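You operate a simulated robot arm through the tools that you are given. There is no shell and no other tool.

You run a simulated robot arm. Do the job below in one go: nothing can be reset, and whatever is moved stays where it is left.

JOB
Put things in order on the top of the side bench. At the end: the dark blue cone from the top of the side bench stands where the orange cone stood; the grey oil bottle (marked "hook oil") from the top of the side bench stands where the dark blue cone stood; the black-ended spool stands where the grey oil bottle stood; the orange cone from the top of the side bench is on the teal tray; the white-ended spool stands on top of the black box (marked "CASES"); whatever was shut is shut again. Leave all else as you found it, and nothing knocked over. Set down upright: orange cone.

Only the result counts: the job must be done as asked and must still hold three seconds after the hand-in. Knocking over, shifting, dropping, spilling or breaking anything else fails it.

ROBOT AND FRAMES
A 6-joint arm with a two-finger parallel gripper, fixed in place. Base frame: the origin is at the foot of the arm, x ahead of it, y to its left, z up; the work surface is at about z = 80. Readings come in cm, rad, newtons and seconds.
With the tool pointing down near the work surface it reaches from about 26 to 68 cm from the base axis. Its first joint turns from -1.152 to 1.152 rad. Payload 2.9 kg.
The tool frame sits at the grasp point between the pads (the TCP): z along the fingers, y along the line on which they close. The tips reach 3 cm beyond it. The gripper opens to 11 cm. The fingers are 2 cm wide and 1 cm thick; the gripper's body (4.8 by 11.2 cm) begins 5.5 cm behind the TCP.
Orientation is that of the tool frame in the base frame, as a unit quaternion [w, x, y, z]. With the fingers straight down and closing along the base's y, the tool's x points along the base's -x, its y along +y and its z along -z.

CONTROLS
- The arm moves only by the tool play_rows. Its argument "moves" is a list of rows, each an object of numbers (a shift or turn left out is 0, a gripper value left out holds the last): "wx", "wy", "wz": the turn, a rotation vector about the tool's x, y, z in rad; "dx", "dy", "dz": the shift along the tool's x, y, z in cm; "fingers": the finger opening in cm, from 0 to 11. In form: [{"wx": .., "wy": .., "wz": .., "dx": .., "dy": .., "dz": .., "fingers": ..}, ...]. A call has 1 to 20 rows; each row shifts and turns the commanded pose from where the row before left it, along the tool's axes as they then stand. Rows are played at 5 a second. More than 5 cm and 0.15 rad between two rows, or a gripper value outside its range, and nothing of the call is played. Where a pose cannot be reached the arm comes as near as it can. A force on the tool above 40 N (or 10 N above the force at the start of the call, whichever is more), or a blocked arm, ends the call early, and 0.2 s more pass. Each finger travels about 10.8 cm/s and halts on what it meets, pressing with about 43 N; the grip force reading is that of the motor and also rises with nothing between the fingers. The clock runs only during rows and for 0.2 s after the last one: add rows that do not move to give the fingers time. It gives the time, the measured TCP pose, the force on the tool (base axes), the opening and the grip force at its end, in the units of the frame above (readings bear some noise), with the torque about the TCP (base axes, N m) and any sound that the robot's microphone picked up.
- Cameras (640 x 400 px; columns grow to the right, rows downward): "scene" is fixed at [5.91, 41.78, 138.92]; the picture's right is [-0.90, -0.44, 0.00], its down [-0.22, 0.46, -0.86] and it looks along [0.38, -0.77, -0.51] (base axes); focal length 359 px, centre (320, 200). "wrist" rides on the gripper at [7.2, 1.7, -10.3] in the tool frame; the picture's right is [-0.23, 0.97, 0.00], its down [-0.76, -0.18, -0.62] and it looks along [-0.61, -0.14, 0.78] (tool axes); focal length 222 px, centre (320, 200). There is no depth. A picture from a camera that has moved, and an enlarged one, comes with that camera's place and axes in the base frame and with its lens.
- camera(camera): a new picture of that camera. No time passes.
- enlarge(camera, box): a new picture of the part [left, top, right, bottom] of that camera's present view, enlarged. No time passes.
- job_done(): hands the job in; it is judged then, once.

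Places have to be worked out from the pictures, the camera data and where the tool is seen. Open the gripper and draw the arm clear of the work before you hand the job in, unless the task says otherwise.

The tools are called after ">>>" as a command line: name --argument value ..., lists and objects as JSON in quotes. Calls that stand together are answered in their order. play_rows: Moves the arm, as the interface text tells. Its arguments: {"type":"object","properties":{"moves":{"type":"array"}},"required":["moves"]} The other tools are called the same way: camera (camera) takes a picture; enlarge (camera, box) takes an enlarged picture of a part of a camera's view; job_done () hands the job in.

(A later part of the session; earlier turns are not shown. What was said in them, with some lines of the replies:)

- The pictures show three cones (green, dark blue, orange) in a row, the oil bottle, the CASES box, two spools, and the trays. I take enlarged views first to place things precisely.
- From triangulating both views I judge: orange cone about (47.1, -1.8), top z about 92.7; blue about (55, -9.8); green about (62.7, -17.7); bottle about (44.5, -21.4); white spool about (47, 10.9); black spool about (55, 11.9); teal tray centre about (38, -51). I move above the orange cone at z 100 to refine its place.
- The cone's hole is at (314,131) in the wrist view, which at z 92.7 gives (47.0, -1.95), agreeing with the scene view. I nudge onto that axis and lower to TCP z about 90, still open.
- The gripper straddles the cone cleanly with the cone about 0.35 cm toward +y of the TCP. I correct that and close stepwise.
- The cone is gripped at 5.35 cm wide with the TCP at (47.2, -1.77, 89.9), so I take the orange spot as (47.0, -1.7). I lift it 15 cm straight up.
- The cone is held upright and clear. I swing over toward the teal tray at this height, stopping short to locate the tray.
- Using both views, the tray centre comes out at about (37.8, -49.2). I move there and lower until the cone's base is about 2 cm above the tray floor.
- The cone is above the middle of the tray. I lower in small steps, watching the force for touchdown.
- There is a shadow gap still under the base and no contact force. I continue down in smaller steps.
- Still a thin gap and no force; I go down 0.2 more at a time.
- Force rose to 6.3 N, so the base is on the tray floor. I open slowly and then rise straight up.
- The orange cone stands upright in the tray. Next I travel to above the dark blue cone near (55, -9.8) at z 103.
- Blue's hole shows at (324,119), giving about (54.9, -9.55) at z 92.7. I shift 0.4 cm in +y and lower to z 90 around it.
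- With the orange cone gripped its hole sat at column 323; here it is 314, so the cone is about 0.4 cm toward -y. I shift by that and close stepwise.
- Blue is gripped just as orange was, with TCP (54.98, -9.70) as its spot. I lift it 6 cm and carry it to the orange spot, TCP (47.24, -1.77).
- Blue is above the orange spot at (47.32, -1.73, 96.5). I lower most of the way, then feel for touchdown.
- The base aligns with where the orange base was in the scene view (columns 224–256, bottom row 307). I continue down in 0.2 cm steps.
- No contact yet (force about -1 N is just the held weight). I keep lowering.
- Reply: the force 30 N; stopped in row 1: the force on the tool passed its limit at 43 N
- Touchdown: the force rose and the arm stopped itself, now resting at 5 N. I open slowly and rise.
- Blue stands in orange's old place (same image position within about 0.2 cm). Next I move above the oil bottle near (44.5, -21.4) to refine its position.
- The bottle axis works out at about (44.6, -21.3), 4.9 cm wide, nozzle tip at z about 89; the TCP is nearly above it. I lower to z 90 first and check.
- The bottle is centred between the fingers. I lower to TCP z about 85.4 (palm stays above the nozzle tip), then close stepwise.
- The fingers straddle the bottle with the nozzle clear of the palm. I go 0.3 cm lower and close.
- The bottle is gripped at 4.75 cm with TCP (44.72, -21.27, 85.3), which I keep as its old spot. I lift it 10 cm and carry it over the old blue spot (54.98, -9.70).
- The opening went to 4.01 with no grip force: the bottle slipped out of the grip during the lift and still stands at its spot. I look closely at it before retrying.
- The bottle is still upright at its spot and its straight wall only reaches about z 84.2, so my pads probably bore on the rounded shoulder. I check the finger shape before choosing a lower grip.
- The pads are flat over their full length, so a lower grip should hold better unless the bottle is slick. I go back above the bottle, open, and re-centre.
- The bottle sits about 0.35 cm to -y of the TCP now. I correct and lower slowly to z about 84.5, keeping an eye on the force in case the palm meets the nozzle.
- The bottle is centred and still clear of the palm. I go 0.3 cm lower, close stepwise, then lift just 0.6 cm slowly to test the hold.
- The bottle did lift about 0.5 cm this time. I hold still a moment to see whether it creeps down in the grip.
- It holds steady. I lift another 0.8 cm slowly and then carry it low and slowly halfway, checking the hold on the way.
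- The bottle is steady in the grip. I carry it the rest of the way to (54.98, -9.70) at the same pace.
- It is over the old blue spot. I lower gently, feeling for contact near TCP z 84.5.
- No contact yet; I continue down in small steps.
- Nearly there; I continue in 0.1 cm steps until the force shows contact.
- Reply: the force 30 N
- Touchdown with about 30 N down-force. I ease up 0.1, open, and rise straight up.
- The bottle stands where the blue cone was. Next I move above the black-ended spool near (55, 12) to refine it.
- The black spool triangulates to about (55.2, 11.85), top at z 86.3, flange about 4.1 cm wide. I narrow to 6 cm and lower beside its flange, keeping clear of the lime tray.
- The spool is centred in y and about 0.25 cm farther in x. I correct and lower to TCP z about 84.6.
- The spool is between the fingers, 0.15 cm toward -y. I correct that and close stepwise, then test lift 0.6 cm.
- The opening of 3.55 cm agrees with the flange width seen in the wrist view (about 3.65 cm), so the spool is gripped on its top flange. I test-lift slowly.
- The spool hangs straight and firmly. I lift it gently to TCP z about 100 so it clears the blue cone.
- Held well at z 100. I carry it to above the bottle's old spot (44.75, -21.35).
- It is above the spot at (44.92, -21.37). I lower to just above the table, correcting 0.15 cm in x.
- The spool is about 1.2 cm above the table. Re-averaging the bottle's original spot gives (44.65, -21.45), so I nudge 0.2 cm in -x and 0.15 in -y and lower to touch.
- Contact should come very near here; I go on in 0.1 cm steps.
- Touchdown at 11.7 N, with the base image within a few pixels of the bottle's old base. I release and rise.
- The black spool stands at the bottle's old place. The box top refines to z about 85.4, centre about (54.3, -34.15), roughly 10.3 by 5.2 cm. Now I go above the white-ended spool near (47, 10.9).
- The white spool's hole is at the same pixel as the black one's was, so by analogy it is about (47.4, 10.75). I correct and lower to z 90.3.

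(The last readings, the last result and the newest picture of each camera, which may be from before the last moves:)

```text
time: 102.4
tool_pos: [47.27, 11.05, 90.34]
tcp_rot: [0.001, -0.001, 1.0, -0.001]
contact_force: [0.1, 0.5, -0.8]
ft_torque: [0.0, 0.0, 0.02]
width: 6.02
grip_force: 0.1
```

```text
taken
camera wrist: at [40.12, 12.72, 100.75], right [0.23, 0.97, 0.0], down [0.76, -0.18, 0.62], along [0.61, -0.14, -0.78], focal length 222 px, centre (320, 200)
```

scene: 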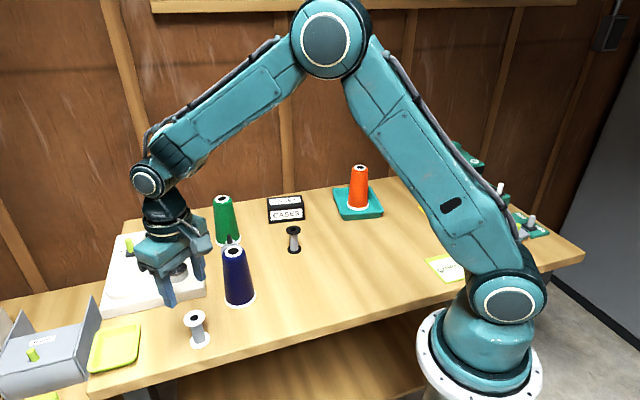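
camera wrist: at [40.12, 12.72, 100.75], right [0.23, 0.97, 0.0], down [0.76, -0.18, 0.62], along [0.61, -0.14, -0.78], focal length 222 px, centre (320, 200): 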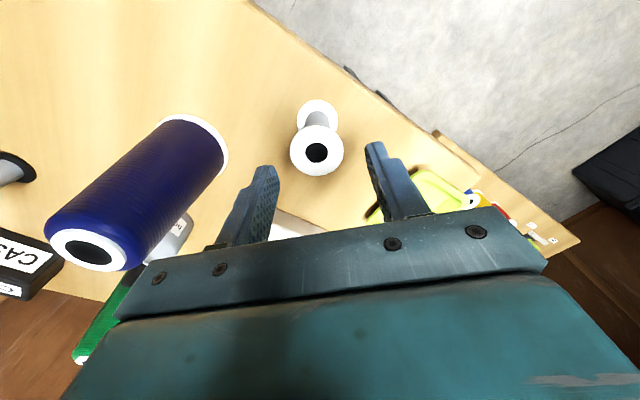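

The spool is about 0.33 cm toward -y. I correct and lower to TCP z about 84.7.

>>> play_rows --moves '[{"dy": -0.33, "dz": 1}, {"dz": 1.5}, {"dz": 1.5}, {"dz": 1}, {"dz": 0.6}, {}, {}]'

>>> camera --camera "wrist"

>>> enlarge --camera "scene" --box '[130, 270, 260, 370]'

```text
time: 104.0
tool_pos: [47.48, 10.87, 84.8]
tcp_rot: [0.001, 0.0, 1.0, 0.0]
contact_force: [-0.5, 0.5, 0.0]
ft_torque: [-0.03, -0.05, -0.03]
width: 5.99
grip_force: 0.1
```

```text
taken
camera wrist: at [40.2, 12.39, 95.17], right [0.23, 0.97, 0.0], down [0.76, -0.18, 0.62], along [0.61, -0.14, -0.78], focal length 222 px, centre (320, 200)
```

wrist: 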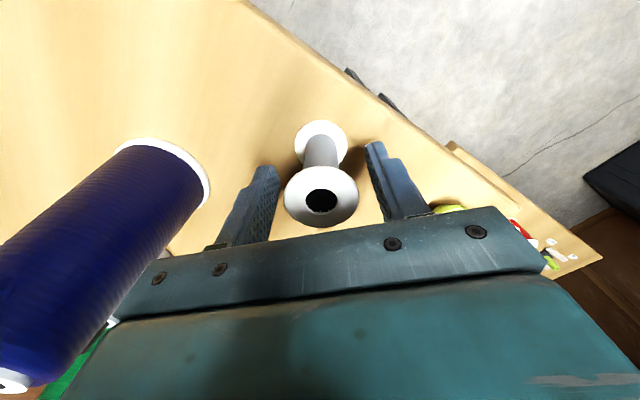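

```text
4.00 times, centred on (195, 320) of scene
camera zoom: at [5.91, 41.78, 138.92], right [-0.9, -0.44, 0.0], down [-0.22, 0.46, -0.86], along [0.38, -0.77, -0.51], focal length 1435 px, centre (820, -280)
```

zoom: 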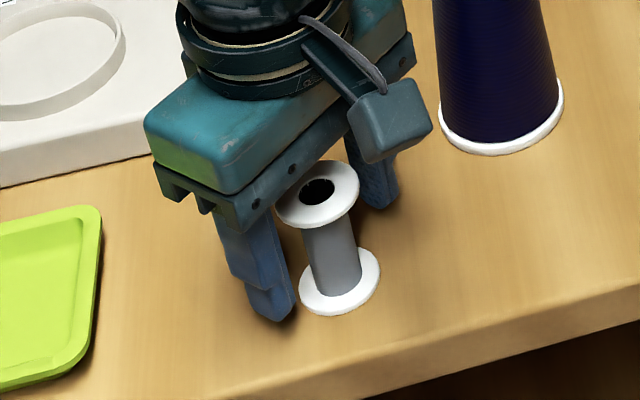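

Well centred; I nudge 0.15 cm in -x and close, then test-lift slowly.

>>> play_rows --moves '[{"dx": 0.15}, {"fingers": 5.4}, {"fingers": 5.0}, {"fingers": 4.6}, {"fingers": 4.3}, {"fingers": 4.0}, {"fingers": 3.7}, {"fingers": 3.0}, {}, {}]'

>>> play_rows --moves '[{"dz": -0.2}, {"dz": -0.3}, {"dz": -0.3}, {"dz": -0.4}, {}, {}]'

>>> camera --camera "wrist"

>>> enlarge --camera "scene" --box '[130, 270, 260, 370]'

```text
time: 106.2
tool_pos: [47.4, 10.79, 84.7]
tcp_rot: [0.001, 0.0, 1.0, 0.0]
contact_force: [-0.4, 0.4, 0.6]
ft_torque: [-0.02, 0.04, 0.0]
width: 3.59
grip_force: 43.2
```

```text
time: 107.6
tool_pos: [47.19, 10.64, 85.85]
tcp_rot: [0.001, -0.001, 1.0, -0.001]
contact_force: [0.9, 0.4, 0.3]
ft_torque: [0.01, 0.0, 0.0]
width: 3.54
grip_force: 42.6
```

```text
taken
camera wrist: at [40.03, 12.29, 96.28], right [0.23, 0.97, 0.0], down [0.76, -0.18, 0.62], along [0.61, -0.14, -0.78], focal length 222 px, centre (320, 200)
```

wrist: 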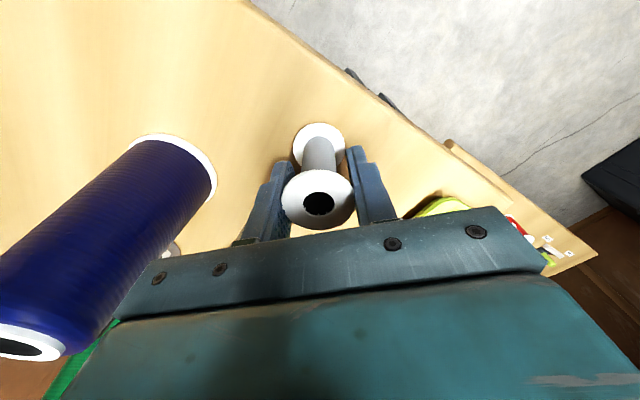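

```text
4.00 times, centred on (195, 320) of scene
camera zoom: at [5.91, 41.78, 138.92], right [-0.9, -0.44, 0.0], down [-0.22, 0.46, -0.86], along [0.38, -0.77, -0.51], focal length 1435 px, centre (820, -280)
```

zoom: 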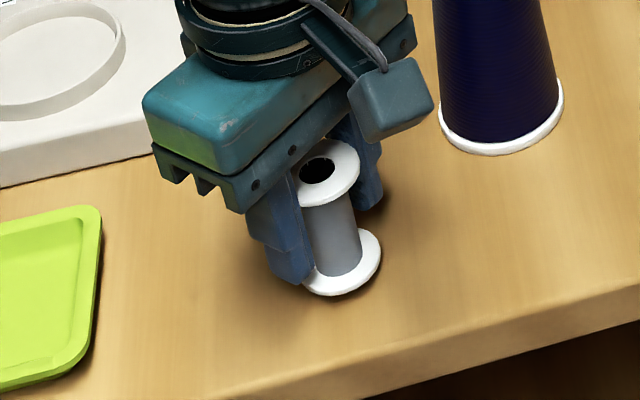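

Held firmly. I lift gently to z 100.

>>> play_rows --moves '[{"dz": -0.5}, {"dz": -1}, {"dz": -1.5}, {"dz": -1.5}, {"dz": -1.5}, {"dz": -1.5}, {"dz": -1.5}, {"dz": -1.5}, {"dz": -1.5}, {"dz": -1.2}, {"dz": -1}, {}, {}]'

>>> play_rows --moves '[{"dx": -0.15, "dy": -1.0}, {"dx": -0.29, "dy": -1.9}, {"dx": -0.29, "dy": -2.1}, {"dx": -0.29, "dy": -2.1}, {"dx": -0.29, "dy": -2.1}, {"dx": -0.29, "dy": -2.1}, {"dx": -0.29, "dy": -2.1}, {"dx": -0.29, "dy": -2.1}, {"dx": -0.29, "dy": -2.1}, {"dx": -0.29, "dy": -2.1}, {"dx": -0.29, "dy": -2.1}, {"dx": -0.29, "dy": -2.1}, {"dx": -0.29, "dy": -2.1}, {"dx": -0.29, "dy": -2.1}, {"dx": -0.29, "dy": -2.1}, {"dx": -0.29, "dy": -2.1}, {"dx": -0.29, "dy": -2.1}, {"dx": -0.29, "dy": -2.1}, {}, {}]'

>>> camera --camera "wrist"

>>> camera --camera "scene"

```text
time: 110.4
tool_pos: [47.31, 10.71, 100.08]
tcp_rot: [0.001, -0.001, 1.0, 0.0]
contact_force: [-0.7, 0.4, -0.2]
ft_torque: [0.0, 0.04, -0.02]
width: 3.58
grip_force: 42.4
```

```text
time: 114.6
tool_pos: [52.3, -25.79, 99.98]
tcp_rot: [0.001, 0.0, 1.0, -0.001]
contact_force: [0.2, 0.8, 0.4]
ft_torque: [0.0, 0.0, -0.01]
width: 3.55
grip_force: 43.4
```

```text
taken
camera wrist: at [45.15, -24.14, 110.43], right [0.23, 0.97, 0.0], down [0.76, -0.18, 0.62], along [0.61, -0.14, -0.78], focal length 222 px, centre (320, 200)
```

wrist: 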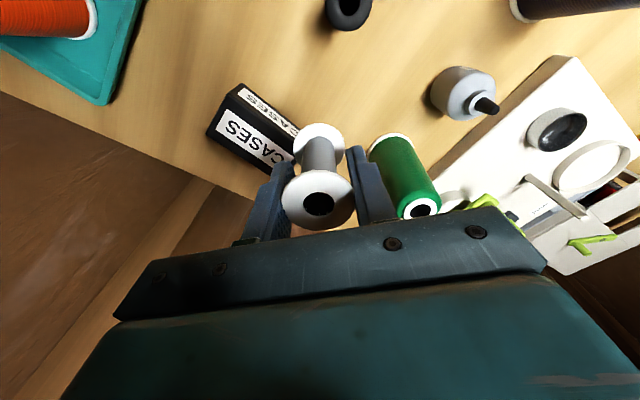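

```text
taken
```

scene: 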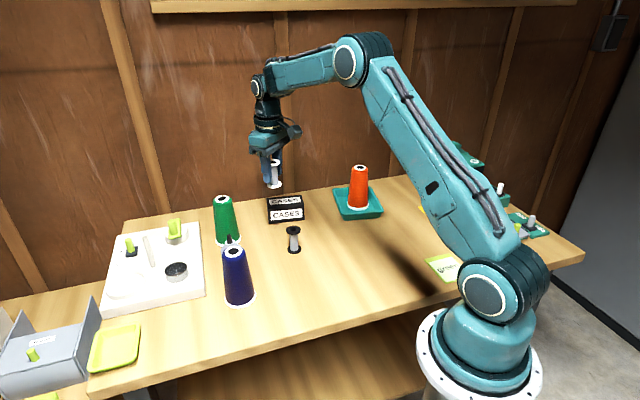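

The spool is steady. I enlarge the wrist view on the box to place its top face precisely.

>>> enlarge --camera "wrist" --box '[180, 60, 380, 200]'

>>> enlarge --camera "scene" --box '[240, 140, 340, 240]'

```text
2.86 times, centred on (280, 130) of wrist
camera zoom: at [45.15, -24.14, 110.43], right [0.23, 0.97, 0.0], down [0.76, -0.18, 0.62], along [0.61, -0.14, -0.78], focal length 635 px, centre (434, 400)
```

zoom: 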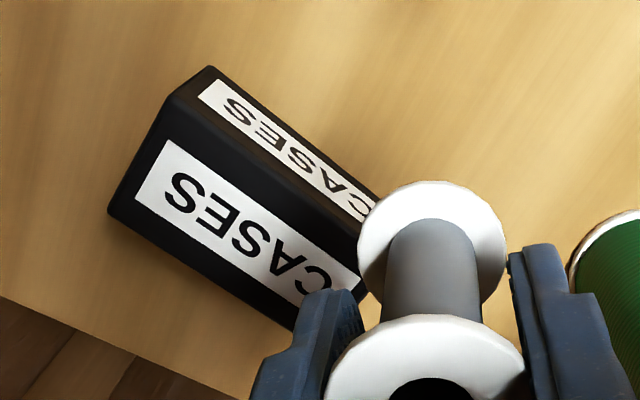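

```text
4.00 times, centred on (290, 190) of scene
camera zoom: at [5.92, 41.77, 138.92], right [-0.9, -0.44, 0.0], down [-0.22, 0.46, -0.86], along [0.38, -0.77, -0.51], focal length 1435 px, centre (440, 240)
```

zoom: 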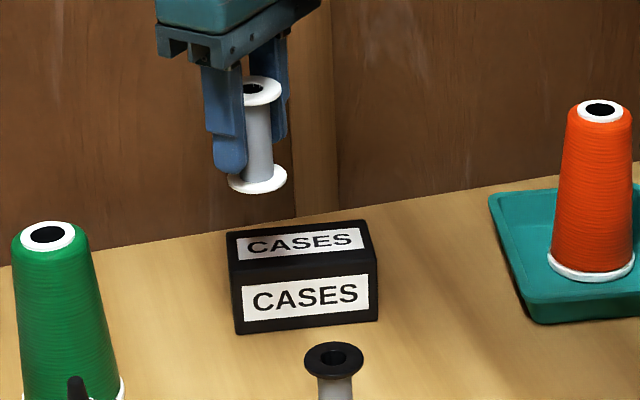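

Both views agree: box top corners near (48.7, -35), (51.9, -39.4), (56.9, -29), (60, -33.2), so the centre is (54.35, -34.15) at z 85.4. I move over it and then lower to just above.

>>> play_rows --moves '[{"dx": -0.3, "dy": -1.2}, {"dx": -0.5, "dy": -2.0}, {"dx": -0.5, "dy": -2.0}, {"dx": -0.45, "dy": -1.9}, {"dx": -0.3, "dy": -1.2}, {}, {"dz": 1.5}, {"dz": 1.5}, {"dz": 1.5}, {"dz": 1.0}, {}, {}]'

>>> camera --camera "wrist"

>>> enlarge --camera "scene" --box '[240, 140, 340, 240]'

```text
time: 117.2
tool_pos: [54.48, -34.14, 94.6]
tcp_rot: [0.001, -0.001, 1.0, 0.0]
contact_force: [0.2, 0.2, -0.4]
ft_torque: [0.0, 0.02, -0.04]
width: 3.54
grip_force: 43.1
```

```text
taken
camera wrist: at [47.29, -32.45, 105.03], right [0.23, 0.97, 0.0], down [0.76, -0.18, 0.62], along [0.61, -0.14, -0.78], focal length 222 px, centre (320, 200)
```

wrist: 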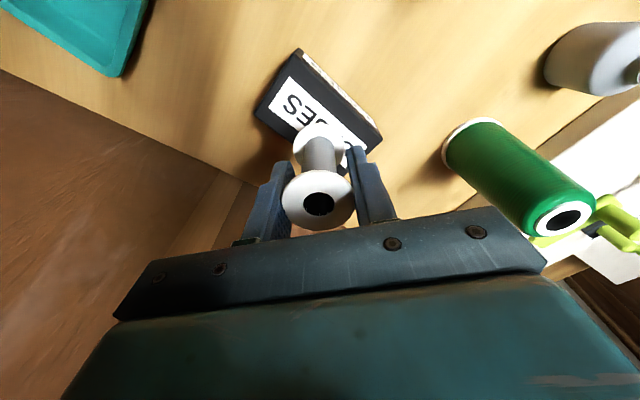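

```text
4.00 times, centred on (290, 190) of scene
camera zoom: at [5.91, 41.78, 138.92], right [-0.9, -0.44, 0.0], down [-0.22, 0.46, -0.86], along [0.38, -0.77, -0.51], focal length 1435 px, centre (440, 240)
```

zoom: 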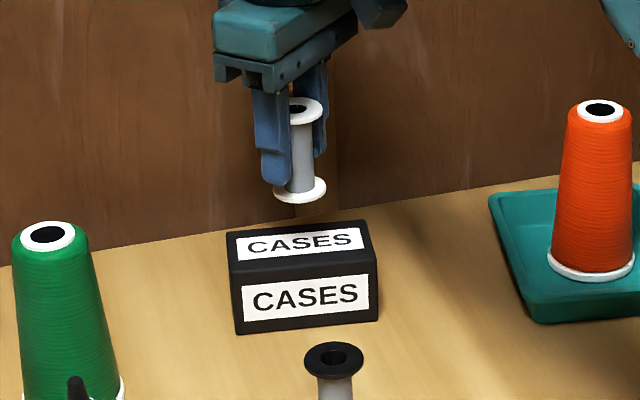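

The projected landing point matches the middle of the box top. I lower close to it, then feel for contact near TCP z 90.1.

>>> play_rows --moves '[{"dx": 0.1, "dz": 1}, {"dz": 1.2}, {"dz": 0.8}, {"dz": 0.5}, {}, {}]'

>>> camera --camera "wrist"

>>> enlarge --camera "scene" --box '[250, 160, 330, 230]'

```text
time: 118.6
tool_pos: [54.52, -34.1, 90.95]
tcp_rot: [0.001, -0.001, 1.0, 0.0]
contact_force: [-0.1, 0.3, -0.2]
ft_torque: [-0.01, -0.01, 0.0]
width: 3.55
grip_force: 42.8
```

```text
taken
camera wrist: at [47.17, -32.46, 101.51], right [0.23, 0.97, 0.0], down [0.76, -0.18, 0.62], along [0.61, -0.14, -0.78], focal length 222 px, centre (320, 200)
```

wrist: 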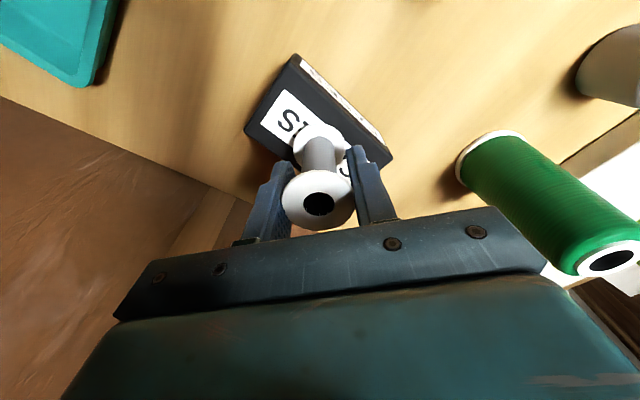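

```text
5.71 times, centred on (290, 195) of scene
camera zoom: at [5.91, 41.78, 138.92], right [-0.9, -0.44, 0.0], down [-0.22, 0.46, -0.86], along [0.38, -0.77, -0.51], focal length 2050 px, centre (491, 229)
```

zoom: 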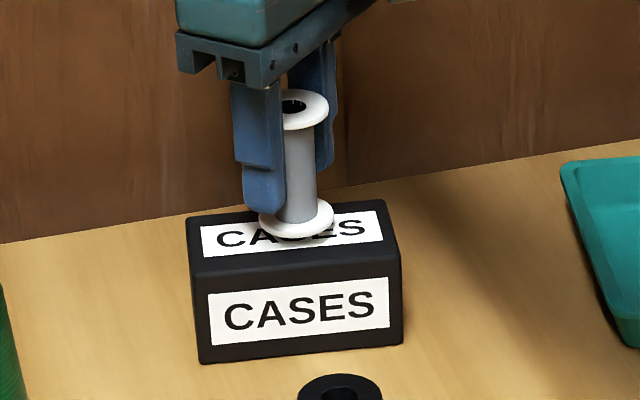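

The spool hovers under 1 cm above the box top. I check its centring in an enlarged wrist view before touching down.

>>> enlarge --camera "wrist" --box '[230, 40, 410, 180]'

```text
2.86 times, centred on (320, 110) of wrist
camera zoom: at [47.17, -32.46, 101.51], right [0.23, 0.97, 0.0], down [0.76, -0.18, 0.62], along [0.61, -0.14, -0.78], focal length 635 px, centre (320, 457)
```

zoom: 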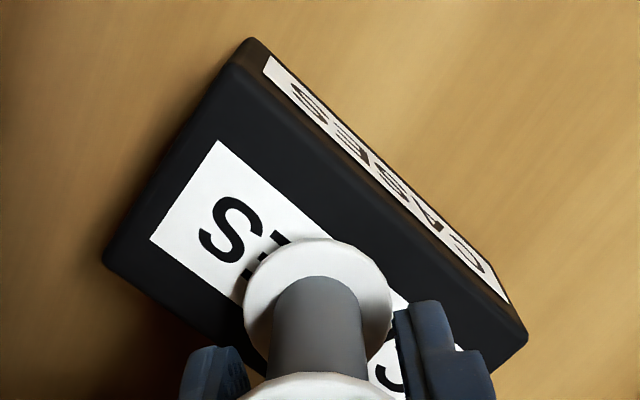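

The box-top centre comes out (54.5, -34.1) and the spool base is within about 0.3 cm of it. I lower in small steps to contact.

>>> play_rows --moves '[{"dz": 0.25}, {"dz": 0.25}, {}]'

>>> play_rows --moves '[{"dz": 0.12}, {}]'

>>> play_rows --moves '[{"dz": 0.12}, {}]'

>>> enlarge --camera "scene" --box '[250, 160, 330, 230]'

```text
time: 119.4
tool_pos: [54.25, -34.1, 90.66]
tcp_rot: [0.002, -0.001, 1.0, 0.0]
contact_force: [-0.1, -0.5, -0.5]
ft_torque: [0.0, 0.01, 0.03]
width: 3.53
grip_force: 42.8
```

```text
time: 120.0
tool_pos: [54.41, -34.1, 90.68]
tcp_rot: [0.001, -0.001, 1.0, 0.0]
contact_force: [0.5, -0.2, 0.3]
ft_torque: [0.01, 0.01, -0.02]
width: 3.57
grip_force: 43.1
```

```text
time: 120.6
tool_pos: [54.5, -34.02, 90.4]
tcp_rot: [0.0, -0.001, 1.0, 0.0]
contact_force: [0.1, -0.1, -0.2]
ft_torque: [-0.04, -0.02, -0.04]
width: 3.56
grip_force: 43.1
```

```text
5.71 times, centred on (290, 195) of scene
camera zoom: at [5.91, 41.78, 138.92], right [-0.9, -0.44, 0.0], down [-0.22, 0.46, -0.86], along [0.38, -0.77, -0.51], focal length 2050 px, centre (491, 229)
```

zoom: 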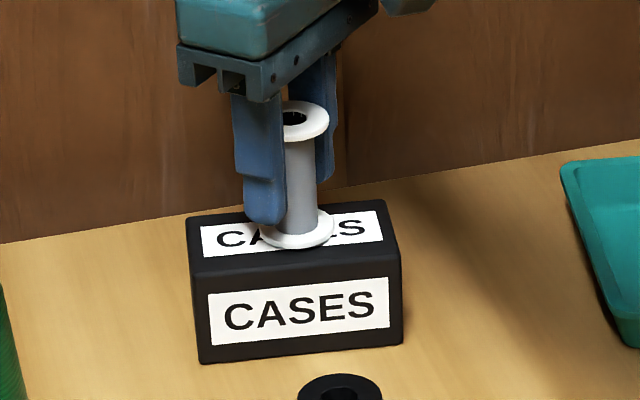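

Almost on; I keep stepping down 0.1 cm until contact shows.

>>> play_rows --moves '[{"dz": 0.1}, {}]'

>>> play_rows --moves '[{"dz": 0.1}, {}]'

```text
time: 121.2
tool_pos: [54.41, -34.06, 90.33]
tcp_rot: [0.001, 0.0, 1.0, 0.001]
contact_force: [0.6, -0.2, 1.0]
ft_torque: [0.01, -0.01, 0.01]
width: 3.55
grip_force: 43.4
```

```text
time: 121.8
tool_pos: [54.43, -34.02, 90.32]
tcp_rot: [0.001, -0.001, 1.0, 0.0]
contact_force: [0.6, -1.3, 0.5]
ft_torque: [-0.01, -0.02, -0.02]
width: 3.53
grip_force: 42.8
```

No contact yet; two more 0.1 cm steps.

>>> play_rows --moves '[{"dz": 0.1}, {}]'

>>> play_rows --moves '[{"dz": 0.08}, {}]'

>>> enlarge --camera "scene" --box '[250, 160, 330, 230]'

```text
time: 122.4
tool_pos: [54.5, -34.14, 90.25]
tcp_rot: [0.001, -0.001, 1.0, 0.0]
contact_force: [0.8, -0.5, 2.4]
ft_torque: [-0.01, -0.01, 0.06]
width: 3.56
grip_force: 42.8
```

```text
time: 123.0
tool_pos: [54.55, -34.1, 90.14]
tcp_rot: [0.002, -0.001, 1.0, 0.0]
contact_force: [-2.8, 2.0, 10.4]
ft_torque: [0.12, 0.16, -0.02]
width: 3.57
grip_force: 43.3
```

```text
5.71 times, centred on (290, 195) of scene
camera zoom: at [5.89, 41.79, 138.91], right [-0.9, -0.44, 0.0], down [-0.22, 0.46, -0.86], along [0.38, -0.77, -0.51], focal length 2050 px, centre (491, 229)
```

zoom: 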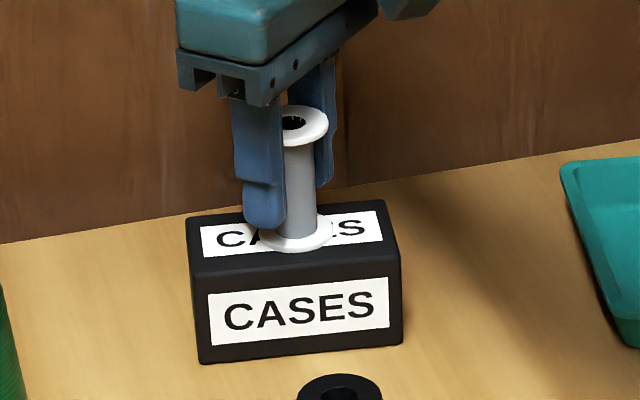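

Contact at 10 N with the spool flat on the box. I open slowly and rise straight up.

>>> play_rows --moves '[{"fingers": 3.9}, {"fingers": 4.4}, {"fingers": 6}, {}, {"dz": -0.5}, {"dz": -1.5}, {"dz": -2}, {"dz": -2}, {"dz": -2}, {"dz": -2}, {}]'

>>> enlarge --camera "scene" --box '[240, 140, 340, 240]'

>>> camera --camera "wrist"

```text
time: 125.4
tool_pos: [54.57, -34.05, 100.15]
tcp_rot: [0.001, -0.001, 1.0, 0.0]
contact_force: [-0.8, 0.5, 0.0]
ft_torque: [0.01, -0.02, -0.01]
width: 5.98
grip_force: 0.0
```

```text
4.00 times, centred on (290, 190) of scene
camera zoom: at [5.91, 41.78, 138.92], right [-0.9, -0.44, 0.0], down [-0.22, 0.46, -0.86], along [0.38, -0.77, -0.51], focal length 1435 px, centre (440, 240)
```

zoom: 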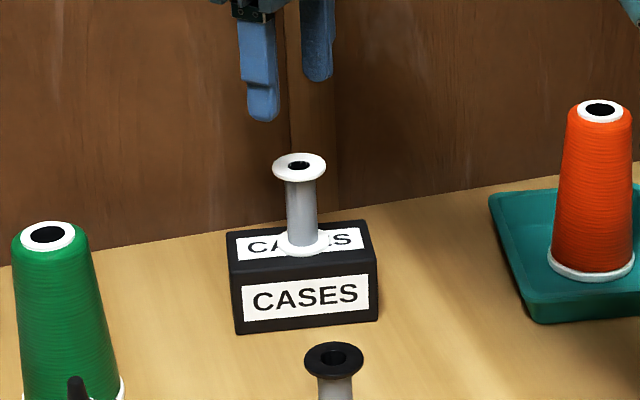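

```text
taken
camera wrist: at [47.23, -32.51, 110.44], right [0.23, 0.97, 0.0], down [0.76, -0.18, 0.62], along [0.61, -0.14, -0.78], focal length 222 px, centre (320, 200)
```

wrist: 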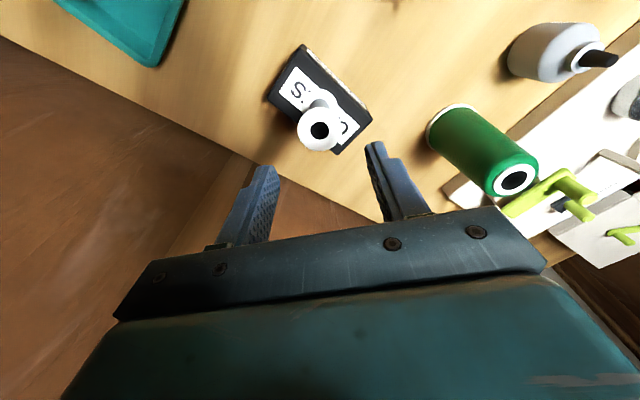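

The white spool stands on the box. I raise the arm and draw it back to the starting pose for a final check.

>>> play_rows --moves '[{"dz": -2.5}, {"dz": -2.5}, {"dz": -2.5}, {"dz": -2.5}, {"dx": 0.8, "dy": 3}, {"dx": 0.8, "dy": 3}, {"dx": 0.8, "dy": 3}, {"dx": 0.8, "dy": 3}, {"dx": 0.8, "dy": 3}, {"dx": 0.8, "dy": 3}, {"dx": 0.8, "dy": 3}, {"dx": 0.8, "dy": 3}, {"dx": 0.7, "dy": 2.6, "fingers": 11}, {}, {}]'

>>> camera --camera "scene"

>>> camera --camera "wrist"

>>> enlarge --camera "scene" --box '[80, 180, 320, 360]'

>>> enlarge --camera "wrist" --box '[120, 0, 360, 220]'

>>> enlarge --camera "scene" --box '[0, 200, 240, 400]'

```text
time: 128.6
tool_pos: [47.19, -7.42, 110.03]
tcp_rot: [0.001, -0.001, 1.0, 0.001]
contact_force: [-0.1, -0.2, 0.2]
ft_torque: [-0.01, 0.02, 0.04]
width: 11.0
grip_force: 0.1
```

```text
taken
```

scene: 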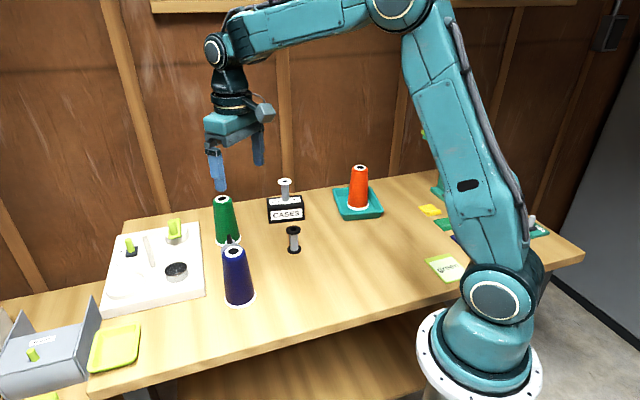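

```text
taken
camera wrist: at [39.92, -5.83, 120.48], right [0.23, 0.97, 0.0], down [0.76, -0.18, 0.62], along [0.61, -0.14, -0.78], focal length 222 px, centre (320, 200)
```

wrist: 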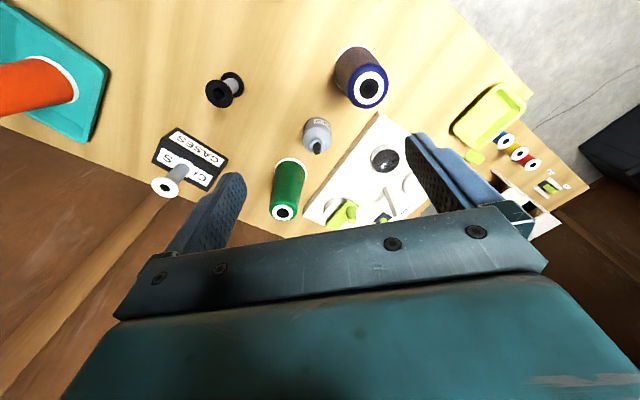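

```text
2.22 times, centred on (200, 270) of scene
camera zoom: at [5.91, 41.78, 138.92], right [-0.9, -0.44, 0.0], down [-0.22, 0.46, -0.86], along [0.38, -0.77, -0.51], focal length 797 px, centre (587, 44)
```

zoom: 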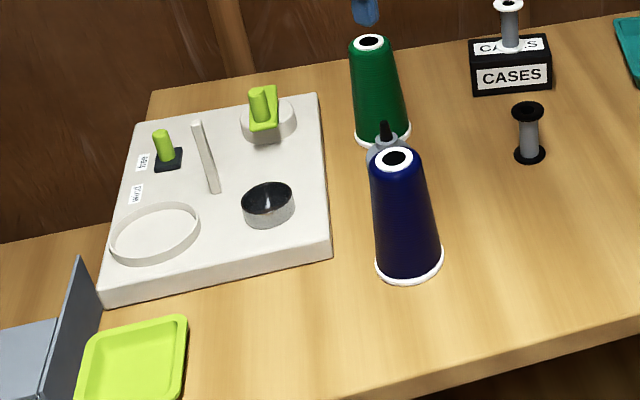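

```text
1.82 times, centred on (240, 110) of wrist
camera zoom: at [39.92, -5.83, 120.48], right [0.23, 0.97, 0.0], down [0.76, -0.18, 0.62], along [0.61, -0.14, -0.78], focal length 404 px, centre (466, 364)
```

zoom: 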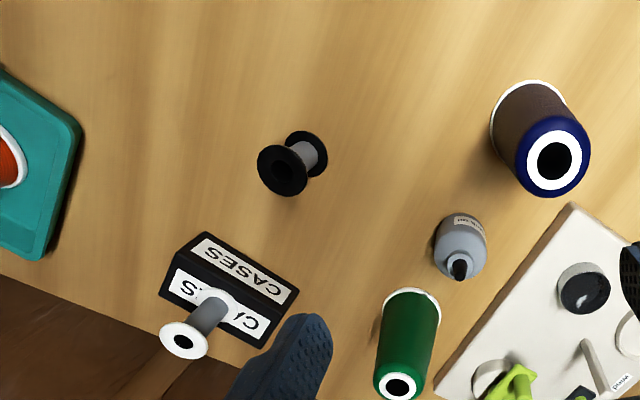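

```text
2.00 times, centred on (120, 300) of scene
camera zoom: at [5.91, 41.78, 138.92], right [-0.9, -0.44, 0.0], down [-0.22, 0.46, -0.86], along [0.38, -0.77, -0.51], focal length 718 px, centre (720, 0)
```

zoom: 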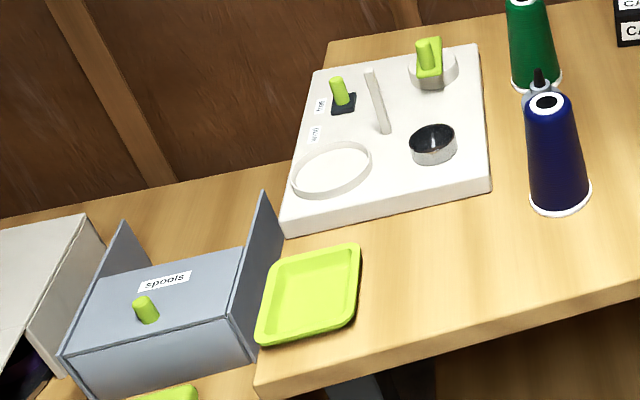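

All items stand where asked, upright, with the green cone, trays, board and boxes unchanged, and the arm is clear with the gripper open. I hand the job in.

>>> job_done

```text
The job is handed in.
```

The bench is arranged as you asked, and I've handed the job in. The last pictures before the hand-in showed every piece upright:

- **Orange cone:** upright on the teal tray.
- **Dark blue cone:** where the orange cone stood, to within about 0.2 cm.
- **Grey oil bottle:** where the dark blue cone stood, to within about half a centimetre. It slipped out of the first grip during the lift but stayed upright at its spot. I gripped it lower and carried it over.
- **Black-ended spool:** where the oil bottle stood, to within about 0.3 cm.
- **White-ended spool:** on top of the "CASES" box, near its middle.

I didn't open anything, so whatever was shut has stayed shut. The green cone, the lime tray, the white board, the "spools" box and the "CASES" box looked unmoved. The arm is drawn back with the gripper open.
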